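You operate a simulated robot arm through the tools that you are given. There is no shell and no other tool. Be economical: measure what you need, move in short steps, check, and stop when the job is done.

The job below is to be done with a simulated robot arm. You get a single attempt, and the scene is never put back.

## Task
Swap the black roll for the one the head card names.
Fine: old roll in the worn tray, new roll seated in its well, lid shut again.
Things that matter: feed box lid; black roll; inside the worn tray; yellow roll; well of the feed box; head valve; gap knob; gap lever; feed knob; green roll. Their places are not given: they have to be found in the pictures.

It is judged by the outcome, as a careful person would: the job done as asked, and still so three seconds after it is handed in. It fails if anything else is knocked over, pushed out of place, dropped, spilled or broken. A push-on lid holds only when it is set on centred and level and pressed home; a screw cap is set on level and turned clockwise until tight.

## Robot
A 6-joint arm with a two-finger parallel gripper, fixed in place. Base frame: the origin is at the foot of the arm, x ahead of it, y to its left, z up; the work surface is at about z = 0.86. Units: m, degrees, N and s.
With the tool pointing down near the work surface it reaches from about 0.26 to 0.68 m from the base axis. Its first joint turns from -66.0 to 66.0 degrees. Payload 2.9 kg.
The tool frame sits at the grasp point between the pads (the TCP): z along the fingers, y along the line on which they close. The tips reach 0.03 m beyond it. The gripper opens to 0.11 m. The fingers are 0.02 m wide and 0.01 m thick; the gripper's body (0.048 by 0.112 m) begins 0.055 m behind the TCP.
Orientation is that of the tool frame in the base frame, as a unit quaternion [w, x, y, z]. With the fingers straight down and closing along the base's y, the tool's x points along the base's -x, its y along +y and its z along -z.

## Interface
- The arm moves only by the tool step_arm. Its argument "commands" is a list of rows, each an object (a shift or turn left out is 0, a gripper value left out holds the last) with "travel": the shift along the base's x, y, z in m, a list of three; "rot": the turn, a rotation vector about the base's x, y, z in degrees, a list of three; "claw": the opening, from 0 (shut) to 1 (fully open). In form: [{"travel": [x, y, z], "rot": [rx, ry, rz], "claw": claw}, ...]. A call has 1 to 8 rows; each row shifts and turns the commanded pose from where the row before left it. A row lasts 0.2 s, in which the tool goes at most 0.05 m and 8.6 degrees; a call with a longer step from one row to the next is refused whole, and so is a gripper value outside its range. A pose out of reach is approached as far as the arm can. The call stops where the force on the tool passes 40 N (or 10 N more than at its start, if that is more) or the arm is blocked; 0.2 s more then pass. The fingers move at their own pace (about 0.108 m/s each) and stop on an object; they squeeze with about 36 N. The grip force told is the motor's: it shows also when the fingers shut on nothing. Time passes only in rows, and 0.2 s behind the last, so rows that do not move let the fingers close. It gives the time, the measured TCP pose, the force on the tool (base axes), the opening and the grip force at its end, in the units of the frame above (readings bear some noise).
- Cameras (640 x 400 px; columns grow to the right, rows downward): "scene" is fixed at [0.1017, 0.4496, 1.3885]; the picture's right is [-0.50, -0.86, 0.00], its down [-0.51, 0.30, -0.81] and it looks along [0.70, -0.41, -0.59] (base axes); focal length 318 px, centre (320, 200). "wrist" rides on the gripper at [0.072, 0.017, -0.103] in the tool frame; the picture's right is [-0.23, 0.97, 0.00], its down [-0.76, -0.18, -0.62] and it looks along [-0.61, -0.14, 0.78] (tool axes); focal length 222 px, centre (320, 200).
- grab_frame(camera): a new picture of that camera. It takes no simulated time.
- point_at(camera, pixels): for up to 12 pixels [column, row] of the newest picture of that camera ("zoom" is the newest enlarged one), the place [x, y, z] in the base frame of the surface seen there, good to about 0.003 m, but the place of the scene camera against the robot may be out by one fixed shift of up to 0.012 m in any direction. It takes no simulated time.
- zoom(camera, box): a new picture of the part [left, top, right, bottom] of that camera's present view, enlarged. It takes no simulated time.
- close_job(): hands the job in; it is judged then, once.

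Work in short steps. Measure before you move; look again where a grasp or a placing could have gone wrong, and mend it. You have 80 turns and 34 pictures in all, those below and enlarged ones among them. Open the gripper and draw the arm clear of the work before you hand the job in, unless the task says otherwise; then end with one line.

The tools are called after ">>>" as a command line: name --argument value ..., lists and objects as JSON in quotes. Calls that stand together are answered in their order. step_arm: Moves the arm, as the interface text tells. Its arguments: {"type":"object","properties":{"commands":{"type":"array","items":{"type":"object","properties":{"travel":{"type":"array","items":{"type":"number"}},"rot":{"type":"array","items":{"type":"number"}},"claw":{"type":"number"}}}}},"required":["commands"]} The other tools are called the same way: grab_frame (camera) takes a picture; point_at (camera, pixels) gives the place of the surface under pixels of a picture; zoom (camera, box) takes an enlarged picture of a part of a camera's view; close_job () hands the job in.

At the start:

```text
t: 0.0
tcp_pos: [0.3933, 0.1588, 1.1741]
orientation: [0.0, 0.0, 1.0, 0.0]
wrist_force: [0.2, 0.3, 0.1]
grip_width: 0.1099
grasp_force: 0.0
```

scene: 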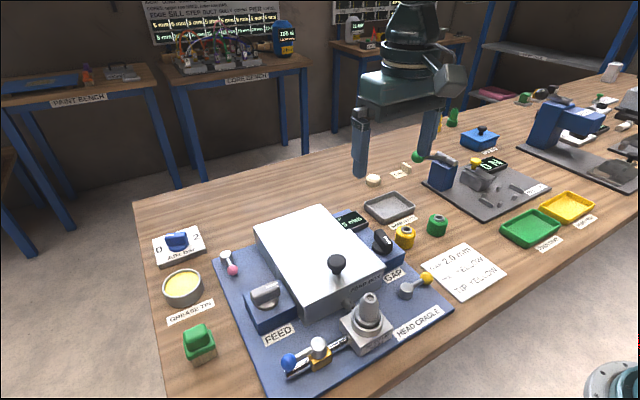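
wrist: 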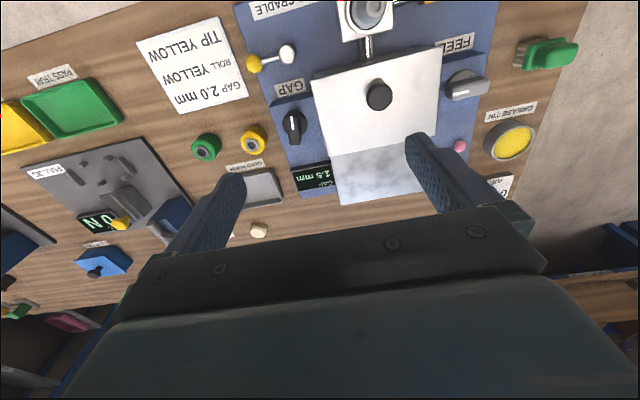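

The card seems to read "GAP 2.0 mm / ROLL YELLOW / TIP YELLOW". I zoom in on the card and on the feed box to check.

>>> zoom --camera "scene" --box '[340, 140, 520, 310]'

>>> zoom --camera "scene" --box '[200, 190, 460, 390]'

```text
2.35 times, centred on (430, 225) of scene
```

zoom: 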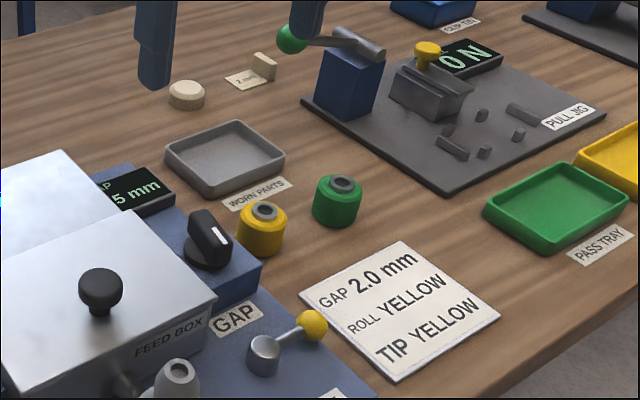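

```text
2.00 times, centred on (330, 290) of scene
```

zoom: 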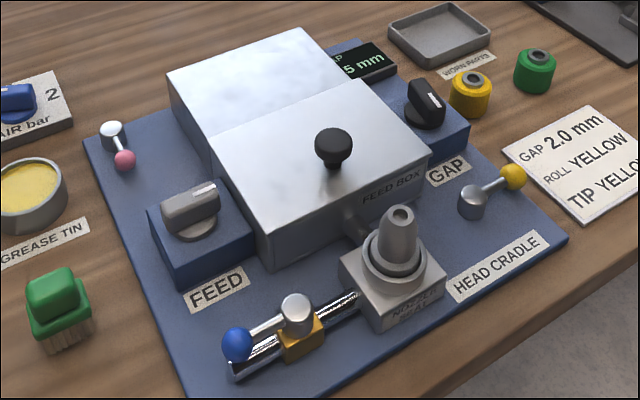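

The card names the yellow roll. I measure the main parts in the newest zoom: lid knob, lid edges and the rest of the feed box. I also take the full scene for rolls and tray.

>>> point_at --camera "zoom" --pixels '[[333, 140], [212, 133], [345, 82], [428, 160], [270, 232], [300, 30], [170, 75], [470, 77], [536, 55], [425, 90], [190, 200], [272, 262]]'

>>> point_at --camera "scene" --pixels '[[405, 230], [437, 217], [390, 207], [364, 206], [392, 193], [415, 208], [392, 222], [405, 291], [426, 278], [232, 270], [224, 257], [369, 300]]'

>>> zoom --camera "wrist" --box '[240, 0, 500, 210]'

```text
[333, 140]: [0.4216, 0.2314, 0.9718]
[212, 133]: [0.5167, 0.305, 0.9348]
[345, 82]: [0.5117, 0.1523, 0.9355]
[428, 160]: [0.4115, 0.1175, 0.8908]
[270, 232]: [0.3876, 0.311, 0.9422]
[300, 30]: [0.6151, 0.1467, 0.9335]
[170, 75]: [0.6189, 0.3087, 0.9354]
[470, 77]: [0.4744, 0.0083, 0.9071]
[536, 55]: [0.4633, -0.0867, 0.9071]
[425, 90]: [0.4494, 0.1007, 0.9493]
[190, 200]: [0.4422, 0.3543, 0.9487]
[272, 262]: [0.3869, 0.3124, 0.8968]
```

```text
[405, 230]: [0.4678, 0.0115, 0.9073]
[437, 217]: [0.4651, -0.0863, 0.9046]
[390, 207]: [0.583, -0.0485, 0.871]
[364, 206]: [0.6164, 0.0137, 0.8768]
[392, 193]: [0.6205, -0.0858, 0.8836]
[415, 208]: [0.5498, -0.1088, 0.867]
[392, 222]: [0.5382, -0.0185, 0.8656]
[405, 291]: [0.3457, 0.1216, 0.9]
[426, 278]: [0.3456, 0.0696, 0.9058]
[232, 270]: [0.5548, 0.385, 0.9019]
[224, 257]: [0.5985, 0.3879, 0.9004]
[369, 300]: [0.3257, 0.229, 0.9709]
```

```text
1.90 times, centred on (370, 105) of wrist
```

zoom: 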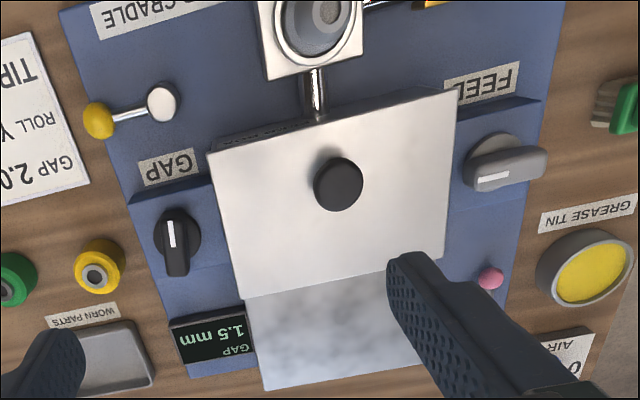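

I measure the same things with the wrist camera, which has no fixed shift: knob (338,185), lid corners, rolls and tray.

>>> point_at --camera "zoom" --pixels '[[338, 178], [212, 155], [452, 95], [248, 297], [442, 262], [98, 278], [12, 290], [330, 340], [215, 150], [265, 385], [95, 122], [120, 350]]'

>>> zoom --camera "scene" --box '[245, 195, 395, 315]'

```text
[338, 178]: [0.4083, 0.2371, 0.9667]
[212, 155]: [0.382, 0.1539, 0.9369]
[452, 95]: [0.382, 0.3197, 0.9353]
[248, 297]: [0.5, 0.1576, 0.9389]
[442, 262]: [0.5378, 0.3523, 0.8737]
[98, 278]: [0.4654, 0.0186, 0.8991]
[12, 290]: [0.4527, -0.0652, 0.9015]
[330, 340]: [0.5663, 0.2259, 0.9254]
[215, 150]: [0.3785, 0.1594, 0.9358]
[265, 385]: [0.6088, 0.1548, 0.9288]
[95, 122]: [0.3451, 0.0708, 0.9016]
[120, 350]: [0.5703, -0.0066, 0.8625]
```

```text
3.33 times, centred on (320, 255) of scene
```

zoom: 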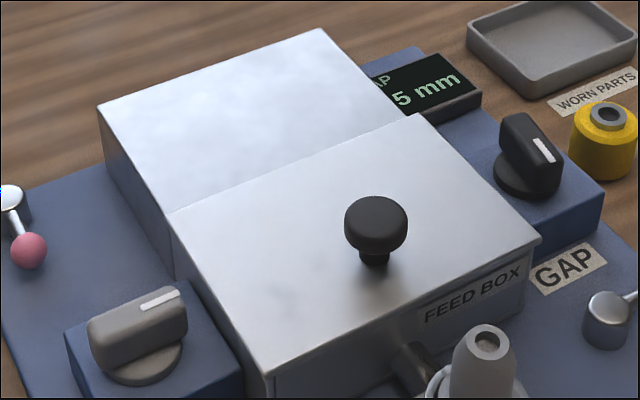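

The lid is a thin plate about 10 mm above the rear box (0.937 against 0.928), with its knob at about (0.411, 0.237) and top z ≈ 0.967. I move above the knob with the gripper part open.

>>> step_arm --commands '[{"travel": [0.009, 0.039, -0.02], "claw": 0.6}, {"travel": [0.009, 0.039, -0.02]}, {"travel": [0, 0, -0.045]}, {"travel": [0, 0, -0.045]}, {"travel": [0, 0, -0.02]}, {}]'

>>> grab_frame --camera "wrist"

```text
t: 1.4
tcp_pos: [0.4112, 0.2368, 1.0255]
orientation: [0.0, 0.0, 1.0, -0.001]
wrist_force: [-0.4, -0.4, 0.4]
grip_width: 0.066
grasp_force: 0.1
```

```text
27 pictures are left
```

wrist: 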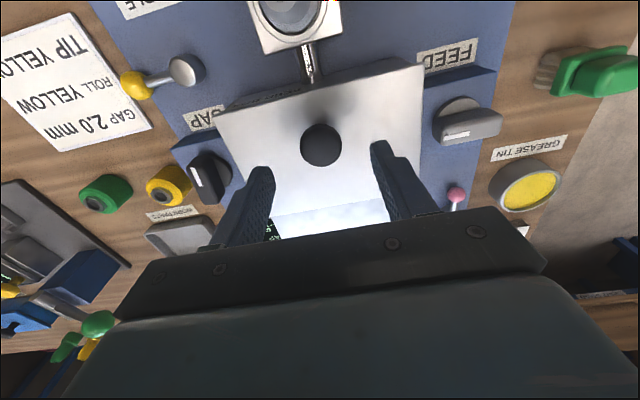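

The knob is at (321,145), between the fingers. I check its place.

>>> point_at --camera "wrist" --pixels '[[321, 135], [321, 145], [321, 128], [303, 145], [339, 145], [321, 162], [218, 115], [422, 70], [275, 212], [168, 183], [105, 190], [300, 95]]'

```text
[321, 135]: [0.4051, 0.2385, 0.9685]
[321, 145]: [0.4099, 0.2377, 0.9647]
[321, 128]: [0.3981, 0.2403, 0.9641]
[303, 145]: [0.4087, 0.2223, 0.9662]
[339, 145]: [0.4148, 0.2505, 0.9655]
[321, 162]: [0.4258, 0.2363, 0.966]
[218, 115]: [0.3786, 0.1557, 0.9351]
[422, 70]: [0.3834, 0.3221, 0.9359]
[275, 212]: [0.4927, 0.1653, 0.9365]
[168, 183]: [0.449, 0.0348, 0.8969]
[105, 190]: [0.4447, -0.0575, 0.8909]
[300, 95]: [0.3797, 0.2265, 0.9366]
```

Knob centre is about (0.412, 0.237) and it is 30 mm wide. I lower to z ≈ 0.974 and close on it.

>>> step_arm --commands '[{"travel": [0.001, 0, -0.03]}, {"travel": [0, 0, -0.022]}, {"claw": 0.1}, {}, {}]'

```text
t: 2.6
tcp_pos: [0.4128, 0.2346, 0.9697]
orientation: [-0.001, 0.002, 1.0, -0.001]
wrist_force: [1.6, -15.5, -2.4]
grip_width: 0.0329
grasp_force: 44.6
```

Gripped (32.9 mm). The −15 N sideways shows the knob sits about 2 mm toward −y, so I ease that and try a small lift to learn whether it lifts or hinges.

>>> step_arm --commands '[{"travel": [0, -0.0025, 0]}, {"travel": [0, 0, 0.004]}, {"travel": [0, 0, 0.004]}, {}]'

```text
t: 3.6
tcp_pos: [0.4129, 0.2339, 0.9784]
orientation: [-0.001, -0.002, 1.0, 0.0]
wrist_force: [-0.9, 4.6, -25.5]
grip_width: 0.033
grasp_force: 44.4
```

It rose about 8 mm, but with 25 N pulling down. I look at the lid.

>>> zoom --camera "scene" --box '[205, 160, 445, 340]'

```text
2.22 times, centred on (325, 250) of scene
```

zoom: 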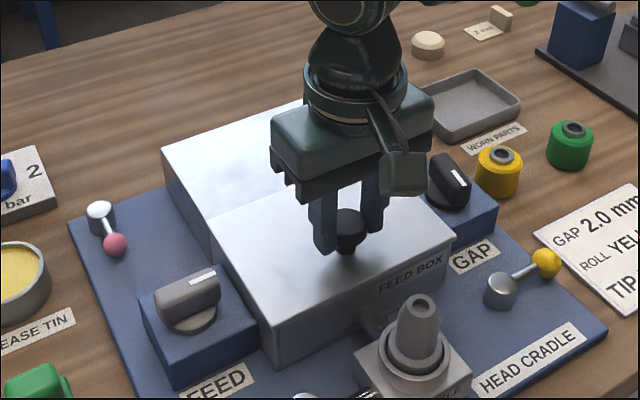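

The lid has not risen, so it isn't a straight lift. It stands above the rear cover, which suggests a slide; I release the pull and try a small push toward +x.

>>> step_arm --commands '[{"travel": [0, 0, -0.006]}, {"travel": [0.004, 0, 0]}, {"travel": [0.004, 0, 0]}, {}]'

```text
t: 4.6
tcp_pos: [0.4216, 0.2344, 0.9765]
orientation: [0.003, -0.001, 1.0, 0.002]
wrist_force: [0.9, 5.9, 30.3]
grip_width: 0.0331
grasp_force: 45.0
```

It moves in +x freely (Fx ≈ 1 N), so the lid slides. I take off the downward push and go further.

>>> step_arm --commands '[{"travel": [0, 0, 0.003]}, {"travel": [0.01, 0, 0]}, {"travel": [0.01, 0, 0]}, {}]'

>>> zoom --camera "scene" --box '[205, 160, 445, 340]'

```text
t: 5.6
tcp_pos: [0.4398, 0.2344, 0.9759]
orientation: [-0.002, -0.001, 1.0, 0.0]
wrist_force: [-0.8, 20.9, -7.7]
grip_width: 0.0328
grasp_force: 45.1
```

```text
2.22 times, centred on (325, 250) of scene
```

zoom: 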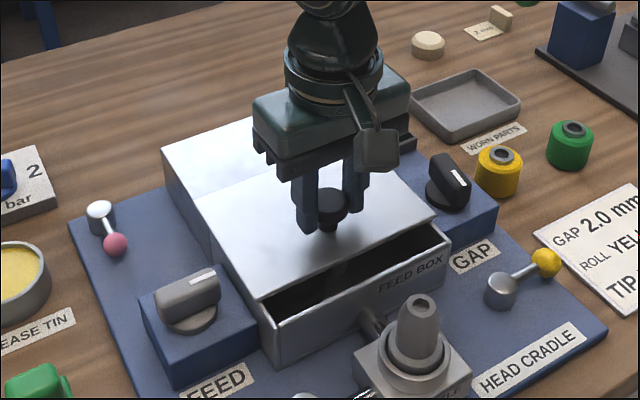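

The lid slides back over the rear cover and the box is opening. I ease the sideways force (+2 mm y) and carry on in steps.

>>> step_arm --commands '[{"travel": [0.005, 0.002, 0]}, {"travel": [0.012, 0, 0.0005]}, {"travel": [0.012, 0, 0]}, {"travel": [0.012, 0, 0]}, {"travel": [0.012, 0, 0]}, {}]'

```text
t: 7.0
tcp_pos: [0.4924, 0.2347, 0.9771]
orientation: [-0.003, 0.001, 1.0, -0.001]
wrist_force: [-1.1, 0.5, -24.9]
grip_width: 0.033
grasp_force: 44.7
```

Still sliding freely; I lower the slight upward pull and go on toward the end stop.

>>> step_arm --commands '[{"travel": [0.008, 0, -0.002]}, {"travel": [0.008, 0, 0]}, {"travel": [0.008, 0, 0]}, {"travel": [0.006, 0, 0]}, {}]'

>>> zoom --camera "scene" --box '[205, 160, 445, 340]'

```text
t: 8.2
tcp_pos: [0.5247, 0.235, 0.9768]
orientation: [0.0, 0.001, 1.0, 0.0]
wrist_force: [0.2, -6.1, -11.7]
grip_width: 0.0329
grasp_force: 45.2
```

```text
2.22 times, centred on (325, 250) of scene
```

zoom: 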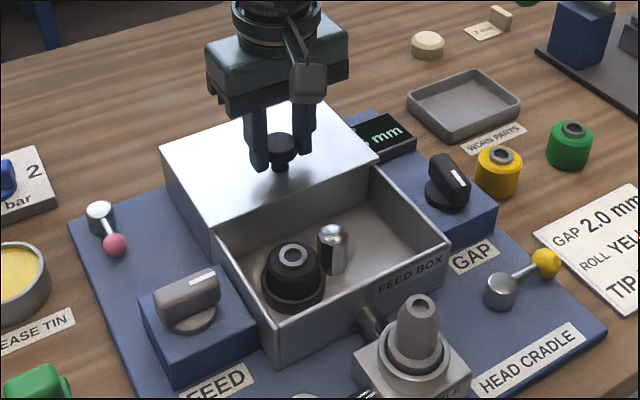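

The lid is open; the black roll sits in a round well beside a steel pin. I release the knob, rise, and draw back for a wrist view into the box.

>>> step_arm --commands '[{"claw": 0.65}, {}, {"travel": [0, 0, 0.03]}, {"travel": [0, 0, 0.045]}, {"travel": [-0.045, 0.01, 0.02]}, {"travel": [-0.045, 0.01, 0]}, {"travel": [-0.02, 0.0, 0]}, {}]'

>>> grab_frame --camera "wrist"

>>> zoom --camera "scene" --box '[265, 215, 415, 325]'

```text
refused: row 5 steps farther than a row can; nothing moved
```

```text
23 pictures are left
```

wrist: 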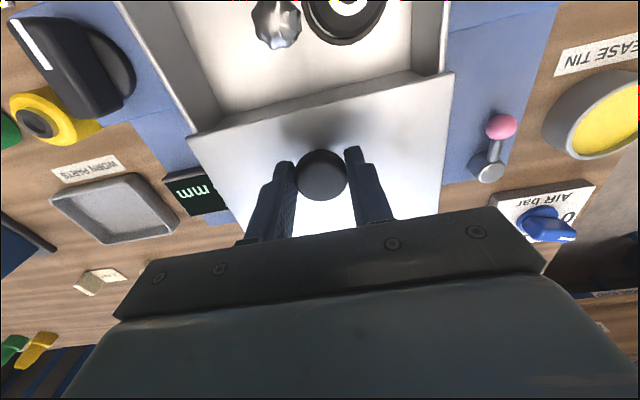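

```text
3.64 times, centred on (340, 270) of scene
```

zoom: 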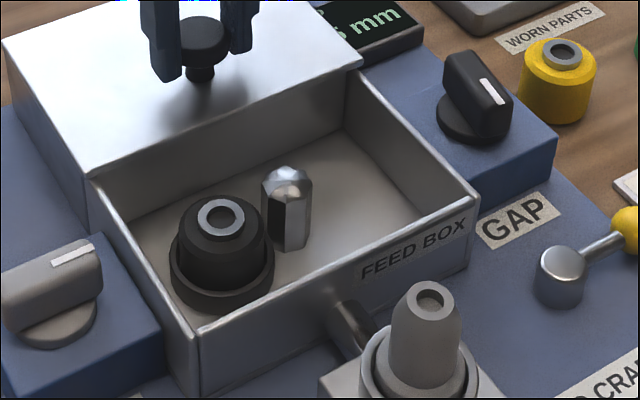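

That call was refused for its diagonal step. I measure the roll hub (222,217), the well rim and the pin in the zoom, then release with shorter steps.

>>> point_at --camera "zoom" --pixels '[[205, 210], [236, 220], [187, 240], [262, 240], [222, 245], [180, 300], [222, 308], [288, 172], [290, 240], [400, 215], [200, 340], [205, 270]]'

>>> step_arm --commands '[{"claw": 0.65}, {}, {"travel": [0, 0, 0.03]}, {"travel": [0, 0, 0.045]}, {"travel": [-0.04, 0.008, 0.01]}, {"travel": [-0.04, 0.008, 0]}, {"travel": [-0.025, 0.01, 0]}, {}]'

>>> grab_frame --camera "wrist"

```text
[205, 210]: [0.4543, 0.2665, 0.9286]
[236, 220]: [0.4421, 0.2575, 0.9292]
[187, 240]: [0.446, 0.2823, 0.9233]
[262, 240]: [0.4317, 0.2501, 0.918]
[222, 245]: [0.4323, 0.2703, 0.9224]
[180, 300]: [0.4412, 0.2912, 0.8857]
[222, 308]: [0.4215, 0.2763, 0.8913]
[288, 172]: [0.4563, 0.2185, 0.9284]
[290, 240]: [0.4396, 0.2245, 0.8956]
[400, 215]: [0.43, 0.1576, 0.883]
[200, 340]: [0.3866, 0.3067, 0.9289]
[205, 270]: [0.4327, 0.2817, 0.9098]
```

```text
t: 10.0
tcp_pos: [0.4173, 0.2614, 1.0615]
orientation: [0.0, 0.0, 1.0, -0.001]
wrist_force: [-0.4, -0.4, 0.2]
grip_width: 0.0715
grasp_force: 0.0
```

```text
21 pictures are left
```

wrist: 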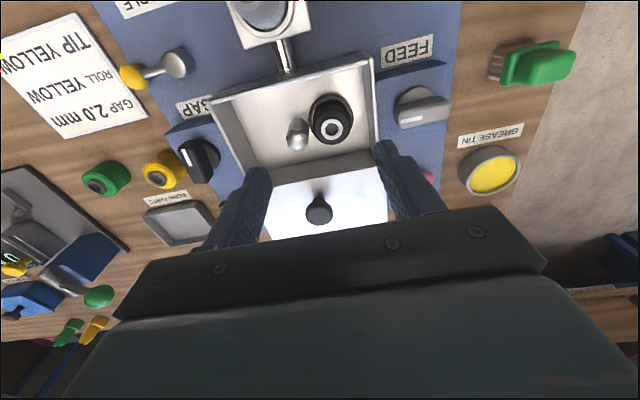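

The roll is at about (331,120) in this view and the pin at (297,134). I zoom in on the box and measure both.

>>> zoom --camera "wrist" --box '[200, 50, 400, 190]'

```text
2.86 times, centred on (300, 120) of wrist
```

zoom: 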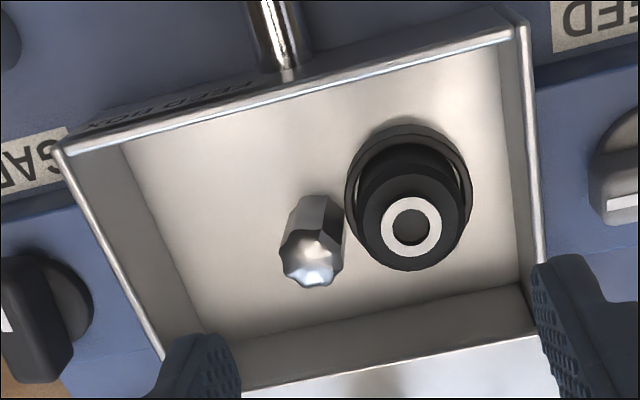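

>>> point_at --camera "zoom" --pixels '[[388, 225], [431, 228], [410, 203], [410, 250], [365, 215], [460, 215], [352, 190], [468, 185], [283, 245], [340, 240], [312, 270], [300, 180]]'

```text
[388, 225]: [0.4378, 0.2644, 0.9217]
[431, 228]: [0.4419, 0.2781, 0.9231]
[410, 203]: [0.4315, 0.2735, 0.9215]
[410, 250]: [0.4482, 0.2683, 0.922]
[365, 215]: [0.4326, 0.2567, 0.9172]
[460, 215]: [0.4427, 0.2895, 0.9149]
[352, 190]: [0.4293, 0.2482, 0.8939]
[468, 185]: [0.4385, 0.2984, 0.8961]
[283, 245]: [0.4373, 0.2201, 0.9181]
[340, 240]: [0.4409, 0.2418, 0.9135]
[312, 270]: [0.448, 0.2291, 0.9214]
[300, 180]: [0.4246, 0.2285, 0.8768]
```

The roll axis is at about (0.439, 0.272), top z 0.923 and radius ≈ 17 mm. The well rim top is at about 0.894. The pin is close on the −y side, so I'll close along x: turn the tool 90° about z above the roll.

>>> step_arm --commands '[{"travel": [0.01, 0.005, 0], "rot": [0, 0, 8.5]}, {"travel": [0.0117, 0.0056, 0], "rot": [0, 0, 8.5]}, {"rot": [0, 0, 8.5]}, {"rot": [0, 0, 8.5]}, {"rot": [0, 0, 8.5]}, {"rot": [0, 0, 8.5]}, {"rot": [0, 0, 8.5]}, {"rot": [0, 0, 8.5]}]'

>>> step_arm --commands '[{"rot": [0, 0, 8.5], "claw": 0.52}, {"rot": [0, 0, 8.5]}, {"rot": [0, 0, 5]}, {}]'

>>> grab_frame --camera "wrist"

```text
t: 11.8
tcp_pos: [0.44, 0.2735, 1.0616]
orientation: [0.0, -0.56, 0.828, 0.0]
wrist_force: [-0.9, -0.2, 0.2]
grip_width: 0.0714
grasp_force: 0.1
```

```text
t: 12.8
tcp_pos: [0.44, 0.2715, 1.0613]
orientation: [0.0, 0.708, -0.706, 0.001]
wrist_force: [-0.1, -0.3, -0.3]
grip_width: 0.0574
grasp_force: 0.1
```

```text
19 pictures are left
```

wrist: 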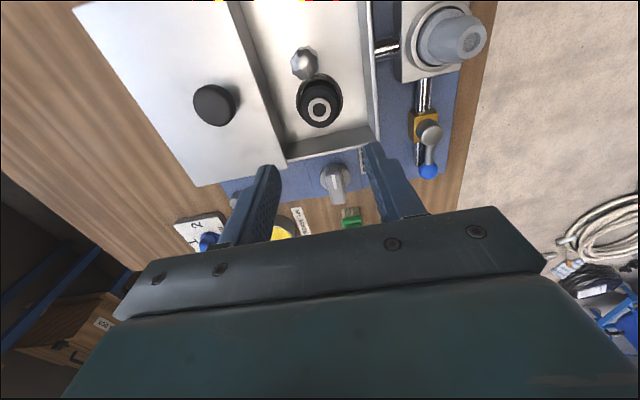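

The tool is turned. I re-measure the roll from this pose, with the hub at (320,108).

>>> zoom --camera "wrist" --box '[270, 40, 390, 160]'

```text
3.33 times, centred on (330, 100) of wrist
```

zoom: 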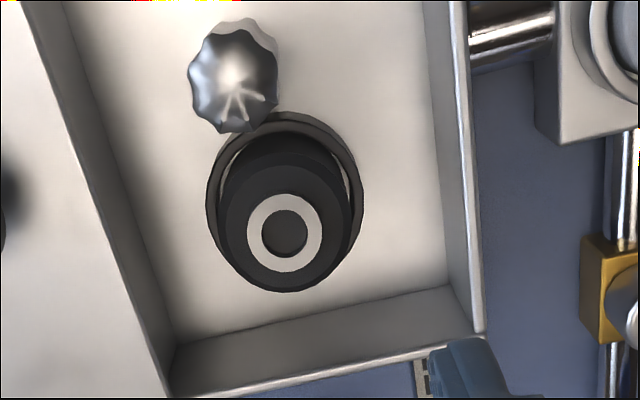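

>>> point_at --camera "zoom" --pixels '[[253, 235], [316, 228], [285, 202], [287, 265], [232, 235], [343, 220], [209, 215], [360, 200], [266, 117], [232, 80], [120, 240], [445, 200]]'

```text
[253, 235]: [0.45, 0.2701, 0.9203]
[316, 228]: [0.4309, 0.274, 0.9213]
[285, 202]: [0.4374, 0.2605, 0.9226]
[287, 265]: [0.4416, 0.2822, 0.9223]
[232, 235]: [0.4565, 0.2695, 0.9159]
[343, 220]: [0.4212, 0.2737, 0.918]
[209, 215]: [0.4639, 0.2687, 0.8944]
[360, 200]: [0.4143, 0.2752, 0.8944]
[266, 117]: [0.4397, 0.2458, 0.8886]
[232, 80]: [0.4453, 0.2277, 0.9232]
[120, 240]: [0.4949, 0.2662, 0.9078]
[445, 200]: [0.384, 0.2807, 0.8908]
```

The roll axis is (0.440, 0.2715), exactly under the TCP, with clear room on both x sides. I lower to z ≈ 0.931 (tips 7 mm above the rim) and close.

>>> step_arm --commands '[{"travel": [0, 0, -0.045]}, {"travel": [0, 0, -0.045]}, {"travel": [0, 0, -0.025]}, {"travel": [0, 0, -0.015]}, {}, {"claw": 0.2}, {}, {}]'

```text
t: 14.6
tcp_pos: [0.4402, 0.2705, 0.9324]
orientation: [-0.001, -0.707, 0.707, 0.0]
wrist_force: [0.1, -0.3, -0.1]
grip_width: 0.0425
grasp_force: 36.2
```

Gripped at 42.5 mm with no side force. I lift a little to see whether the roll is free.

>>> step_arm --commands '[{"travel": [0, 0, 0.005]}, {"travel": [0, 0, 0.005]}, {"travel": [0, 0, 0.005]}, {}]'

```text
t: 15.6
tcp_pos: [0.4405, 0.2719, 0.9469]
orientation: [0.0, -0.707, 0.707, 0.0]
wrist_force: [-0.2, -0.3, -1.0]
grip_width: 0.0424
grasp_force: 35.7
```

It comes out freely (about 1 N weight). I raise it clear and carry it above the worn tray, near (0.574, −0.042).

>>> step_arm --commands '[{"travel": [0, 0, 0.04]}, {"travel": [0, 0, 0.04]}, {"travel": [0, 0, 0.04]}, {}]'

>>> step_arm --commands '[{"travel": [0.018, -0.042, 0]}, {"travel": [0.018, -0.042, 0]}, {"travel": [0.018, -0.042, 0]}, {"travel": [0.018, -0.042, 0]}, {"travel": [0.018, -0.042, 0]}, {"travel": [0.018, -0.042, 0]}, {"travel": [0.018, -0.042, 0]}, {}]'

>>> grab_frame --camera "wrist"

```text
t: 16.6
tcp_pos: [0.4419, 0.2718, 1.0664]
orientation: [0.0, 0.707, -0.707, 0.0]
wrist_force: [0.1, -0.3, -0.3]
grip_width: 0.0422
grasp_force: 35.7
```

```text
t: 18.4
tcp_pos: [0.5658, -0.0233, 1.0648]
orientation: [0.001, 0.707, -0.707, 0.0]
wrist_force: [-0.3, -0.5, -0.8]
grip_width: 0.0426
grasp_force: 35.6
```

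```text
17 pictures are left
```

wrist: 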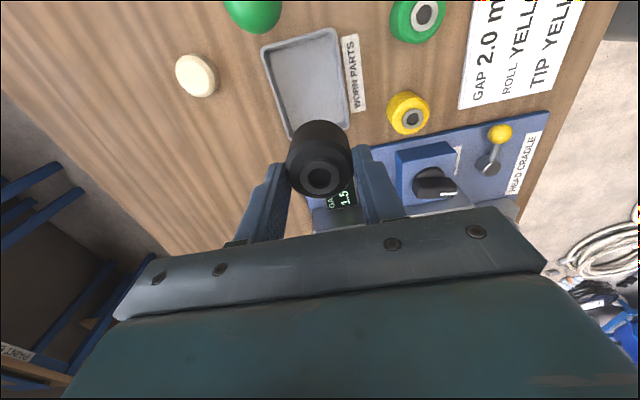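

The black roll is held and the tray spans about (265–350, 30–140) in this view. I measure the tray and the yellow roll.

>>> point_at --camera "wrist" --pixels '[[270, 52], [333, 33], [345, 118], [288, 128], [305, 75], [342, 80], [275, 95], [412, 118], [403, 118], [421, 118], [412, 110], [412, 127]]'

```text
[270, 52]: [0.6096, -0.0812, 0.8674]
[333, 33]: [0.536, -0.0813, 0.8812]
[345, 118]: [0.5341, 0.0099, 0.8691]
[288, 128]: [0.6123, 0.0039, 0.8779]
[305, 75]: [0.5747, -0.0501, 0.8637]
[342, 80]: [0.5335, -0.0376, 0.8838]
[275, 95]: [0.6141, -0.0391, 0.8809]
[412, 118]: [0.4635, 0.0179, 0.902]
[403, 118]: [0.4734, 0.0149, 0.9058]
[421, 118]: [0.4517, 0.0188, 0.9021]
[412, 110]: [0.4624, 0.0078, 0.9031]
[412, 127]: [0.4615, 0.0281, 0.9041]
```

The tray centre is about (0.574, −0.038), floor z ≈ 0.864 and rim 0.883. I centre over it and lower until just above the expected contact.

>>> step_arm --commands '[{"travel": [0.008, -0.015, 0]}, {"travel": [0, 0, -0.045]}, {"travel": [0, 0, -0.045]}, {"travel": [0, 0, -0.03]}, {"travel": [0, 0, -0.02]}, {}, {}]'

>>> step_arm --commands '[{"travel": [0, 0, -0.004]}, {"travel": [0, 0, -0.003]}, {"travel": [0, 0, -0.002]}, {}]'

```text
t: 20.0
tcp_pos: [0.5723, -0.0363, 0.924]
orientation: [0.001, 0.708, -0.706, 0.0]
wrist_force: [-0.3, 0.6, -0.5]
grip_width: 0.0423
grasp_force: 36.6
```

```text
t: 21.0
tcp_pos: [0.5741, -0.0358, 0.9183]
orientation: [-0.001, 0.707, -0.707, 0.002]
wrist_force: [-11.6, 1.7, 28.3]
grip_width: 0.0425
grasp_force: 36.4
```

It touches the floor (28 N up) at z ≈ 0.918. I ease off 3 mm, open, and rise straight up.

>>> step_arm --commands '[{"travel": [0, 0, 0.003]}, {"claw": 0.6}, {}, {}, {"travel": [0, 0, 0.03]}, {"travel": [0, 0, 0.045]}, {"travel": [0, 0, 0.045]}, {}]'

>>> grab_frame --camera "wrist"

```text
t: 22.8
tcp_pos: [0.575, -0.036, 1.0402]
orientation: [0.0, -0.707, 0.707, 0.0]
wrist_force: [0.0, -0.7, 0.2]
grip_width: 0.0659
grasp_force: 0.2
```

```text
16 pictures are left
```

wrist: 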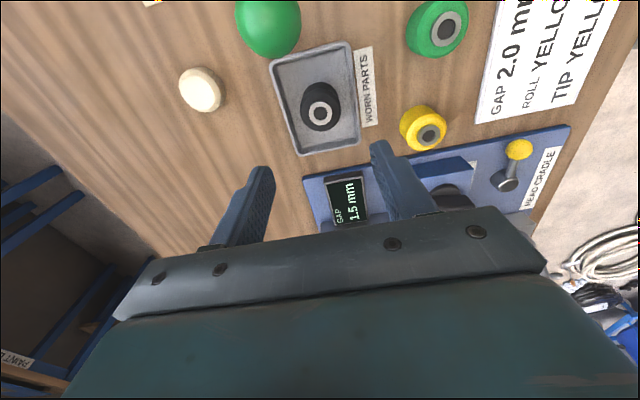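

The black roll stands upright in the worn tray. I move above the yellow roll, near (0.463, 0.017), and look.

>>> step_arm --commands '[{"travel": [-0.037, 0.0175, 0]}, {"travel": [-0.037, 0.0175, 0]}, {"travel": [-0.037, 0.0175, 0]}, {}]'

>>> zoom --camera "wrist" --box '[240, 40, 400, 200]'

```text
t: 23.8
tcp_pos: [0.4617, 0.0163, 1.0405]
orientation: [0.0, 0.707, -0.707, 0.0]
wrist_force: [-0.3, 0.3, 0.5]
grip_width: 0.0661
grasp_force: 0.0
```

```text
2.50 times, centred on (320, 120) of wrist
```

zoom: 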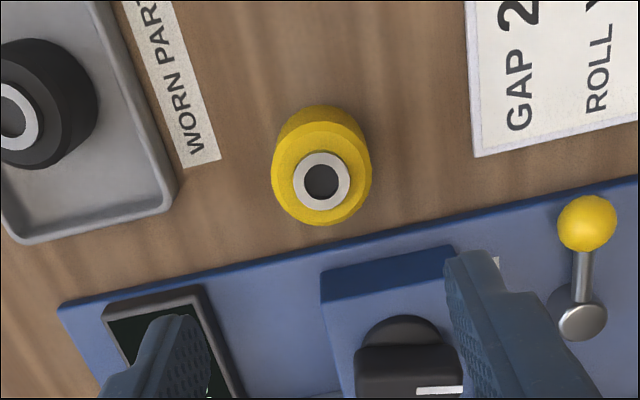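

>>> point_at --camera "zoom" --pixels '[[299, 182], [345, 178], [322, 157], [322, 204], [277, 185], [367, 172], [325, 222], [320, 112]]'

```text
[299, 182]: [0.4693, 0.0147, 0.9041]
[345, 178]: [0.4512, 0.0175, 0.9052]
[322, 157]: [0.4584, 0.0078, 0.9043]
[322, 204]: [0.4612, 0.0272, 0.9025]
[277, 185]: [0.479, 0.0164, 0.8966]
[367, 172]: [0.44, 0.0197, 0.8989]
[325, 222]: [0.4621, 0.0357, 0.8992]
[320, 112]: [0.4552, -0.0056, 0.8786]
```

The yellow roll axis is about (0.460, 0.0165), top 0.904. I lower to z ≈ 0.914, the same grip height on the roll as before, and close.

>>> step_arm --commands '[{"travel": [-0.002, 0, -0.045]}, {"travel": [0, 0, -0.045]}, {"travel": [0, 0, -0.025]}, {"travel": [0, 0, -0.0105]}, {}, {"claw": 0.2}, {}, {}]'

```text
t: 25.6
tcp_pos: [0.4606, 0.0153, 0.9144]
orientation: [0.0, 0.708, -0.707, -0.001]
wrist_force: [0.5, -0.1, -0.2]
grip_width: 0.0422
grasp_force: 35.6
```

Gripped at 42.2 mm with no force. I lift and carry it above the well.

>>> step_arm --commands '[{"travel": [0, 0, 0.02]}, {"travel": [0, 0, 0.04]}, {"travel": [0, 0, 0.04]}, {"travel": [0, 0, 0.04]}, {}]'

>>> step_arm --commands '[{"travel": [-0.0034, 0.0426, 0]}, {"travel": [-0.0034, 0.0426, 0]}, {"travel": [-0.0034, 0.0426, 0]}, {"travel": [-0.0034, 0.0426, 0]}, {"travel": [-0.0034, 0.0426, 0]}, {"travel": [-0.0034, 0.0426, 0]}, {}, {}]'

>>> grab_frame --camera "wrist"

>>> zoom --camera "scene" --box '[245, 175, 415, 315]'

```text
t: 26.8
tcp_pos: [0.4629, 0.018, 1.0548]
orientation: [0.0, -0.707, 0.708, 0.0]
wrist_force: [0.7, -0.3, -1.5]
grip_width: 0.0424
grasp_force: 36.2
```

```text
t: 28.6
tcp_pos: [0.4411, 0.2739, 1.0502]
orientation: [0.0, 0.708, -0.707, 0.0]
wrist_force: [-0.4, -0.4, -0.1]
grip_width: 0.0424
grasp_force: 35.7
```

```text
14 pictures are left
```

wrist: 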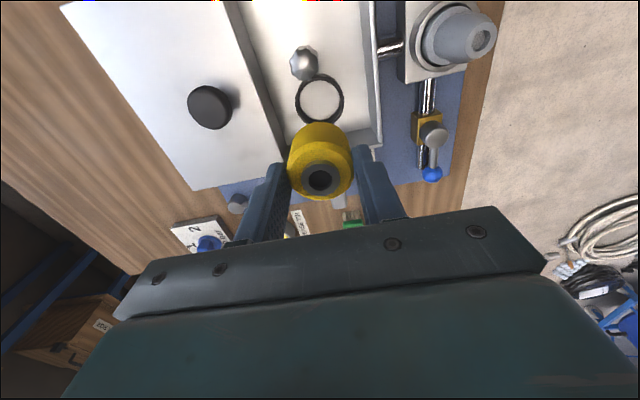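

```text
2.86 times, centred on (330, 245) of scene
```

zoom: 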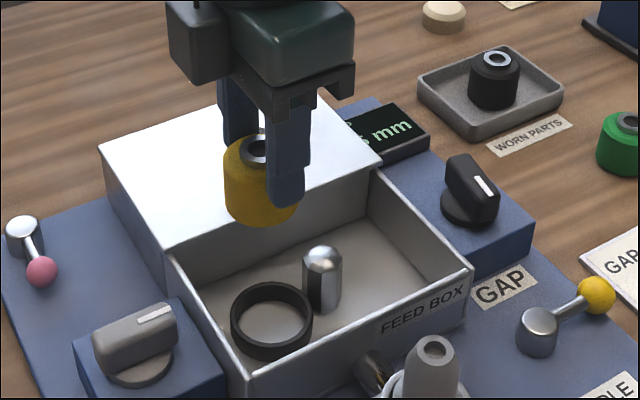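

The well ring is now empty. I measure its rim, with left at (297,101), right at (342,98) and far side at (319,77).

>>> zoom --camera "wrist" --box '[270, 40, 370, 140]'

```text
4.00 times, centred on (320, 90) of wrist
```

zoom: 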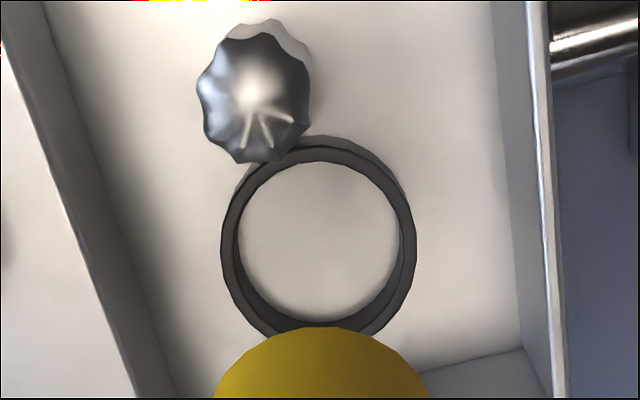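

>>> point_at --camera "zoom" --pixels '[[230, 250], [408, 240], [318, 154], [250, 315], [385, 308], [258, 180], [380, 175], [318, 240], [250, 85]]'

```text
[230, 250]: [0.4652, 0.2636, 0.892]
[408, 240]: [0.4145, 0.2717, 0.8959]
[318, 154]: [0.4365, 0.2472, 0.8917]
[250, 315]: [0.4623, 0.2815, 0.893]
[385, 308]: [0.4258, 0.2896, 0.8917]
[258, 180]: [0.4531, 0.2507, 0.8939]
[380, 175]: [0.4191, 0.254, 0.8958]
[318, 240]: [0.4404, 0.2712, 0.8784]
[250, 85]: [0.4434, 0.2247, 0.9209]
```

The ring centre is about (0.440, 0.271). I lower to z ≈ 0.955 (roll bottom still about 10 mm above the rim) and read the pose again.

>>> step_arm --commands '[{"travel": [0, 0, -0.045]}, {"travel": [0, 0, -0.035]}, {"travel": [0, 0, -0.015]}, {}, {}]'

>>> zoom --camera "scene" --box '[255, 215, 395, 325]'

```text
t: 29.8
tcp_pos: [0.4386, 0.2711, 0.958]
orientation: [0.001, -0.707, 0.707, -0.001]
wrist_force: [0.1, -0.6, 0.0]
grip_width: 0.0421
grasp_force: 36.0
```

```text
3.64 times, centred on (325, 270) of scene
```

zoom: 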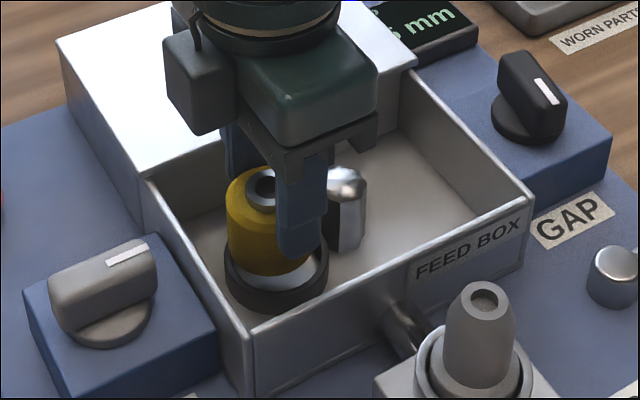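

The roll hangs over the ring and readings agree (0.439, 0.271). I lower it in small steps toward 0.933, watching the force.

>>> step_arm --commands '[{"travel": [0.0005, 0, -0.006]}, {"travel": [0, 0, -0.005]}, {"travel": [0, 0, -0.005]}, {"travel": [0, 0, -0.004]}, {"travel": [0, 0, -0.003]}, {}]'

```text
t: 30.6
tcp_pos: [0.4402, 0.273, 0.9486]
orientation: [-0.001, 0.708, -0.706, -0.001]
wrist_force: [-5.1, -4.5, 8.1]
grip_width: 0.0422
grasp_force: 36.1
stopped in row 4: the force on the tool passed its limit (the readings are from after the stop); the commanded pose is now the measured one
```

It touched the rim (roll bottom ≈ 0.894) with forces pointing −x, −y. I rise 3 mm, shift (−1, −2) mm and try again.

>>> step_arm --commands '[{"travel": [0, 0, 0.004]}, {"travel": [-0.001, -0.002, 0]}, {}, {"travel": [0, 0, -0.003]}, {"travel": [0, 0, -0.003]}, {"travel": [0, 0, -0.002]}, {"travel": [0, 0, -0.002]}, {}]'

```text
t: 32.1
tcp_pos: [0.4407, 0.2717, 0.9483]
orientation: [-0.003, 0.709, -0.705, 0.001]
wrist_force: [-5.2, -3.7, 7.4]
grip_width: 0.0422
grasp_force: 35.4
stopped in row 7: the force on the tool passed its limit (the readings are from after the stop); the commanded pose is now the measured one
```

It is still on the rim. I rise 4 mm and look closely with both cameras.

>>> step_arm --commands '[{"travel": [0, 0, 0.004]}, {}, {}]'

>>> zoom --camera "wrist" --box '[270, 80, 370, 200]'

>>> zoom --camera "scene" --box '[285, 245, 350, 300]'

```text
t: 32.9
tcp_pos: [0.4415, 0.2713, 0.9515]
orientation: [-0.004, 0.708, -0.707, 0.0]
wrist_force: [0.3, -0.5, -1.2]
grip_width: 0.0423
grasp_force: 35.7
```

```text
3.33 times, centred on (320, 140) of wrist
```

zoom: 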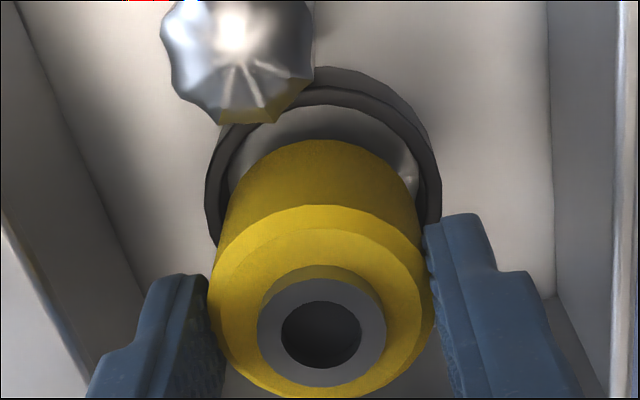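

```text
7.27 times, centred on (318, 272) of scene
```

zoom: 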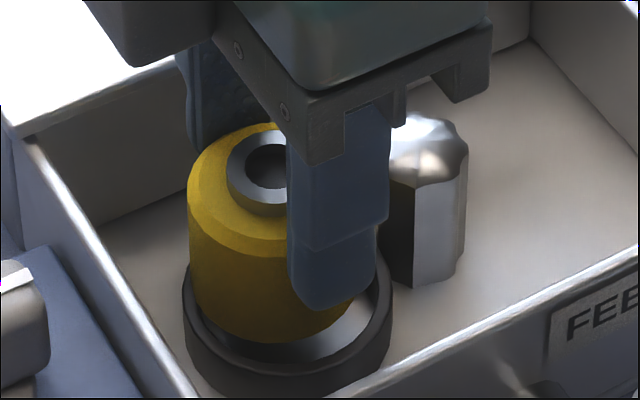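

In the scene zoom the roll sits left of the ring: its left edge is at 188 against the ring's outer left 183, while on the right a wide gap shows. I measure roll and ring here.

>>> point_at --camera "zoom" --pixels '[[192, 260], [230, 170], [268, 130], [260, 212], [245, 260], [232, 325], [187, 295], [384, 295], [290, 375], [215, 352], [350, 352], [285, 335]]'

>>> zoom --camera "wrist" --box '[270, 80, 370, 200]'

>>> point_at --camera "zoom" --pixels '[[320, 145], [320, 195], [320, 272], [320, 300], [320, 382], [262, 330], [382, 330], [320, 97], [213, 200], [432, 180], [235, 215], [412, 190]]'

```text
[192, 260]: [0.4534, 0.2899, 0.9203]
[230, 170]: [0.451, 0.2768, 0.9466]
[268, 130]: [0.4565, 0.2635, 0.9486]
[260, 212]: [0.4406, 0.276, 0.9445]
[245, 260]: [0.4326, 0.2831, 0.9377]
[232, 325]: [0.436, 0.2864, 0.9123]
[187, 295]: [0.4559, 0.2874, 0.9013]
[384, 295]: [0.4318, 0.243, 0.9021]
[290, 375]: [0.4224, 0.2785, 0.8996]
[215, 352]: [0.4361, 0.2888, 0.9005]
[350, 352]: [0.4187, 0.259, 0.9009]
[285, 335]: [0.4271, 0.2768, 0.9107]
```

```text
3.33 times, centred on (320, 140) of wrist
```

zoom: 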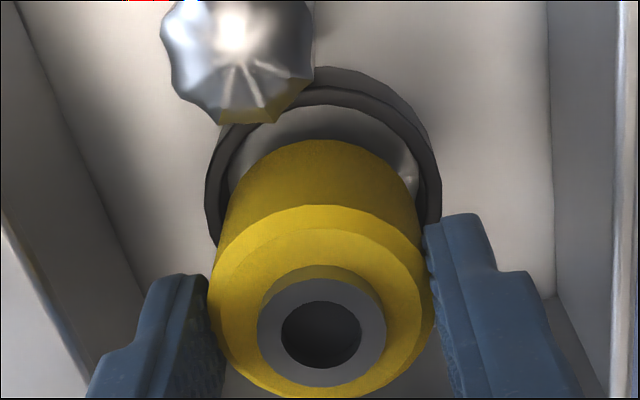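

```text
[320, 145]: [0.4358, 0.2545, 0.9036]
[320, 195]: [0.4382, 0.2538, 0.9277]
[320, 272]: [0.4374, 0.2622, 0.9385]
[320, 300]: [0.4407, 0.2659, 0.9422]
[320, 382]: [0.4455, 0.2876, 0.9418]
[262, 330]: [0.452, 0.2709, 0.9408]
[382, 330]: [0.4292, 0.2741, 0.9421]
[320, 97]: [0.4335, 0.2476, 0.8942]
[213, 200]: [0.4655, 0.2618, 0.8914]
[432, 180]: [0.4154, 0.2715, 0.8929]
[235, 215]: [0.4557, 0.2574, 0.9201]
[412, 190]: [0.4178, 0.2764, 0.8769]
```

By the wrist measurements the roll is centred at y ≈ 0.274 and the ring at y ≈ 0.271, with x matching at 0.440. I shift −3 mm in y and lower again.

>>> step_arm --commands '[{"travel": [-0.0005, -0.003, 0]}, {}, {"travel": [0, 0, -0.003]}, {"travel": [0, 0, -0.003]}, {"travel": [0, 0, -0.003]}, {"travel": [0, 0, -0.003]}, {}]'

```text
t: 34.5
tcp_pos: [0.4411, 0.2676, 0.9395]
orientation: [-0.005, 0.708, -0.706, 0.0]
wrist_force: [-0.4, -0.4, -0.1]
grip_width: 0.0421
grasp_force: 36.7
```

It has entered the ring (z 0.9395, no force). I continue down to the floor.

>>> step_arm --commands '[{"travel": [0, 0, -0.003]}, {"travel": [0, 0, -0.002]}, {"travel": [0, 0, -0.002]}, {"travel": [0, 0, -0.001]}, {}]'

```text
t: 35.7
tcp_pos: [0.4399, 0.2673, 0.932]
orientation: [-0.005, 0.708, -0.706, 0.0]
wrist_force: [-2.0, -1.5, 9.5]
grip_width: 0.0423
grasp_force: 36.2
```

Light floor contact (9.5 N) at z 0.932, matching the seated height of the old roll. I open, rise, and check.

>>> step_arm --commands '[{"claw": 0.52}, {}, {}, {"travel": [0, 0, 0.02]}, {"travel": [0, 0, 0.04]}, {"travel": [0, 0, 0.045]}, {"travel": [0, 0, 0.03]}, {}]'

>>> zoom --camera "wrist" --box '[260, 40, 380, 160]'

>>> point_at --camera "zoom" --pixels '[[320, 200], [286, 237], [250, 235], [320, 230], [285, 265]]'

```text
t: 37.5
tcp_pos: [0.4395, 0.2694, 1.0653]
orientation: [-0.004, 0.708, -0.706, 0.0]
wrist_force: [1.1, 0.3, 0.2]
grip_width: 0.0573
grasp_force: 0.0
```

```text
3.33 times, centred on (320, 100) of wrist
```

zoom: 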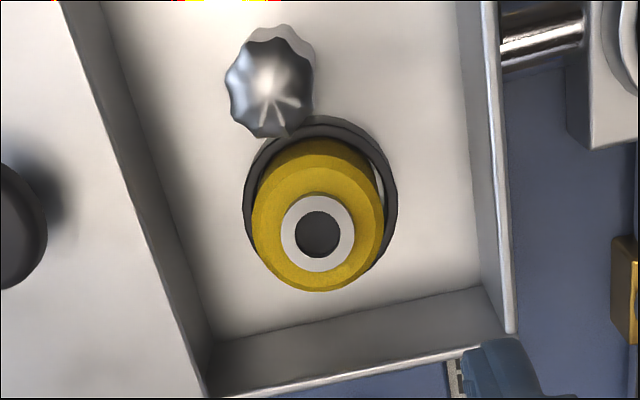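

```text
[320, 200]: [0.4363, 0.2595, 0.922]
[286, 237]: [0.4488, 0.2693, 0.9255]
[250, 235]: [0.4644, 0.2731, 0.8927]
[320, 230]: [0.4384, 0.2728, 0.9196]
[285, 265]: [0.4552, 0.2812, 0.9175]
```

The yellow roll is seated level with hub top at 0.922, the same as the old one. Now the lid: I move above its knob at about (0.524, 0.236) keeping this orientation, fingers closing along x.

>>> step_arm --commands '[{"travel": [0.042, -0.016, 0], "claw": 0.6}, {"travel": [0.042, -0.016, 0]}, {"travel": [0, 0, -0.03]}, {}]'

>>> grab_frame --camera "wrist"

```text
t: 38.5
tcp_pos: [0.5256, 0.2384, 1.035]
orientation: [-0.004, 0.708, -0.707, 0.001]
wrist_force: [0.3, -0.4, -0.6]
grip_width: 0.0662
grasp_force: 0.1
```

```text
6 pictures are left
```

wrist: 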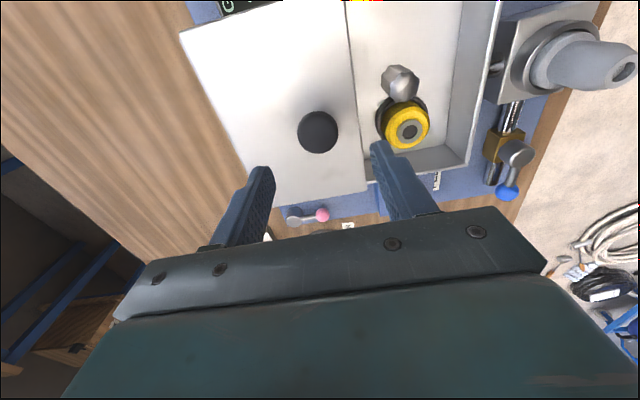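

>>> point_at --camera "wrist" --pixels '[[318, 130], [301, 132], [335, 130], [318, 114], [318, 148], [350, 60], [366, 185]]'

```text
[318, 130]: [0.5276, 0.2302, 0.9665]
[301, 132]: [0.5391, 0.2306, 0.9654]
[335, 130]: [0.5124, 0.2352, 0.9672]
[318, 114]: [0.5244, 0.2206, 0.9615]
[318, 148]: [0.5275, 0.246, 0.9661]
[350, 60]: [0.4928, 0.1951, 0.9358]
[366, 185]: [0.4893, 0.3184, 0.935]
```

The knob centre is (0.526, 0.234). I shift −4 mm in y, lower to z ≈ 0.975 and close.

>>> step_arm --commands '[{"travel": [0, -0.004, -0.03]}, {"travel": [0, 0, -0.03]}, {}, {"claw": 0.1}, {}, {}]'

```text
t: 39.9
tcp_pos: [0.524, 0.2341, 0.9738]
orientation: [-0.005, 0.708, -0.706, 0.001]
wrist_force: [0.4, 0.2, -1.1]
grip_width: 0.0333
grasp_force: 45.3
```

Gripped at 33.3 mm with no stray force. I slide the lid back toward −x in steps (113 mm in all).

>>> step_arm --commands '[{"travel": [-0.008, 0, 0]}, {"travel": [-0.012, 0, 0]}, {"travel": [-0.012, 0, 0]}, {"travel": [-0.012, 0, 0]}, {"travel": [-0.012, 0, 0]}, {}]'

```text
t: 41.3
tcp_pos: [0.4685, 0.2329, 0.9751]
orientation: [-0.003, 0.709, -0.705, 0.0]
wrist_force: [0.1, 19.1, -24.8]
grip_width: 0.033
grasp_force: 44.9
```

It slides freely; I ease the side and upward pull and continue.

>>> step_arm --commands '[{"travel": [-0.008, 0.0015, -0.002]}, {"travel": [-0.012, 0, 0]}, {"travel": [-0.012, 0, 0]}, {"travel": [-0.01, 0, 0]}, {}]'

```text
t: 42.5
tcp_pos: [0.4267, 0.233, 0.976]
orientation: [-0.004, 0.707, -0.707, 0.002]
wrist_force: [1.3, -2.6, 2.9]
grip_width: 0.033
grasp_force: 45.8
```

About 14 mm remain to the shut position (knob x ≈ 0.412). I go on in small steps until it meets the stop.

>>> step_arm --commands '[{"travel": [-0.006, 0, 0]}, {"travel": [-0.004, 0, 0]}, {"travel": [-0.003, 0, 0]}, {"travel": [-0.002, 0, 0]}, {"travel": [-0.002, 0, 0]}, {}]'

>>> zoom --camera "scene" --box '[235, 180, 435, 330]'

```text
t: 43.9
tcp_pos: [0.4141, 0.2326, 0.9753]
orientation: [0.01, -0.704, 0.71, -0.005]
wrist_force: [8.7, -2.1, -7.4]
grip_width: 0.0332
grasp_force: 44.6
stopped in row 6: the force on the tool passed its limit (the readings are from after the stop); the commanded pose is now the measured one
```

```text
2.67 times, centred on (335, 255) of scene
```

zoom: 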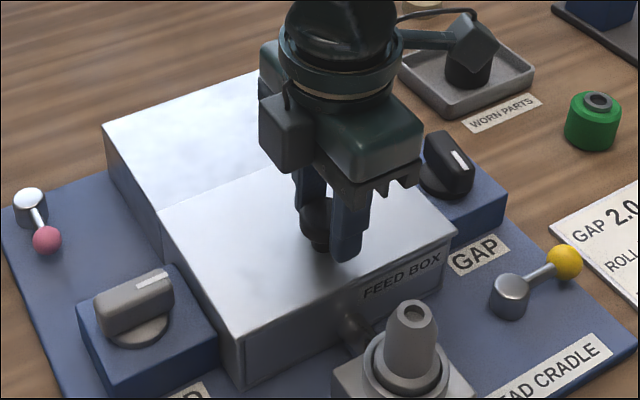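

The lid met its stop and looks fully shut. I release the knob, rise, and check from above.

>>> step_arm --commands '[{"claw": 0.65}, {}, {"travel": [0, 0, 0.03]}, {"travel": [0, 0, 0.045]}, {"travel": [0, 0, 0.045]}, {"travel": [0, -0.045, 0]}, {"travel": [0, -0.045, 0]}, {}]'

>>> grab_frame --camera "scene"

>>> zoom --camera "scene" --box '[235, 180, 435, 330]'

```text
t: 45.7
tcp_pos: [0.4121, 0.1452, 1.0968]
orientation: [0.01, -0.706, 0.708, -0.004]
wrist_force: [0.0, -0.8, 0.5]
grip_width: 0.0714
grasp_force: 0.1
```

```text
4 pictures are left
```

scene: 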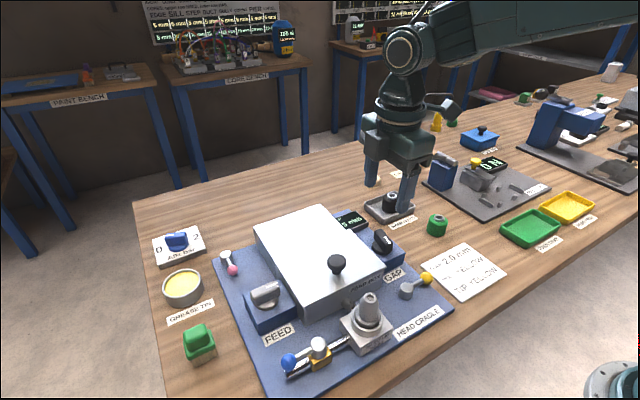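

```text
2.67 times, centred on (335, 255) of scene
```

zoom: 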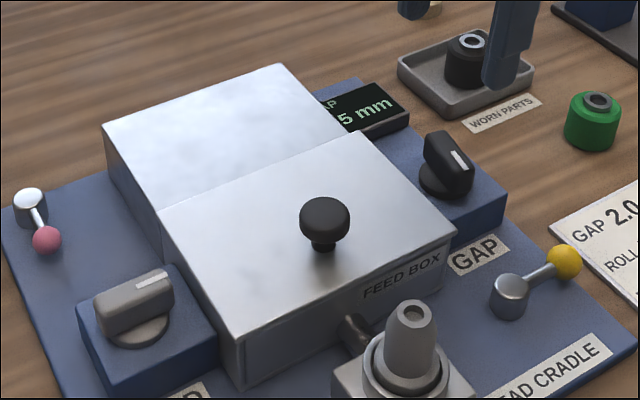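

The lid is back at its original place (knob at (337,262), as at the start). The black roll stands in the worn tray, the green roll, knobs and levers look unmoved, and the arm is clear, so I hand in.

>>> close_job

```text
The job is handed in.
```

The black roll is in the worn tray, the yellow roll the card names is seated in the feed box well, and the lid is shut again; the job is handed in.
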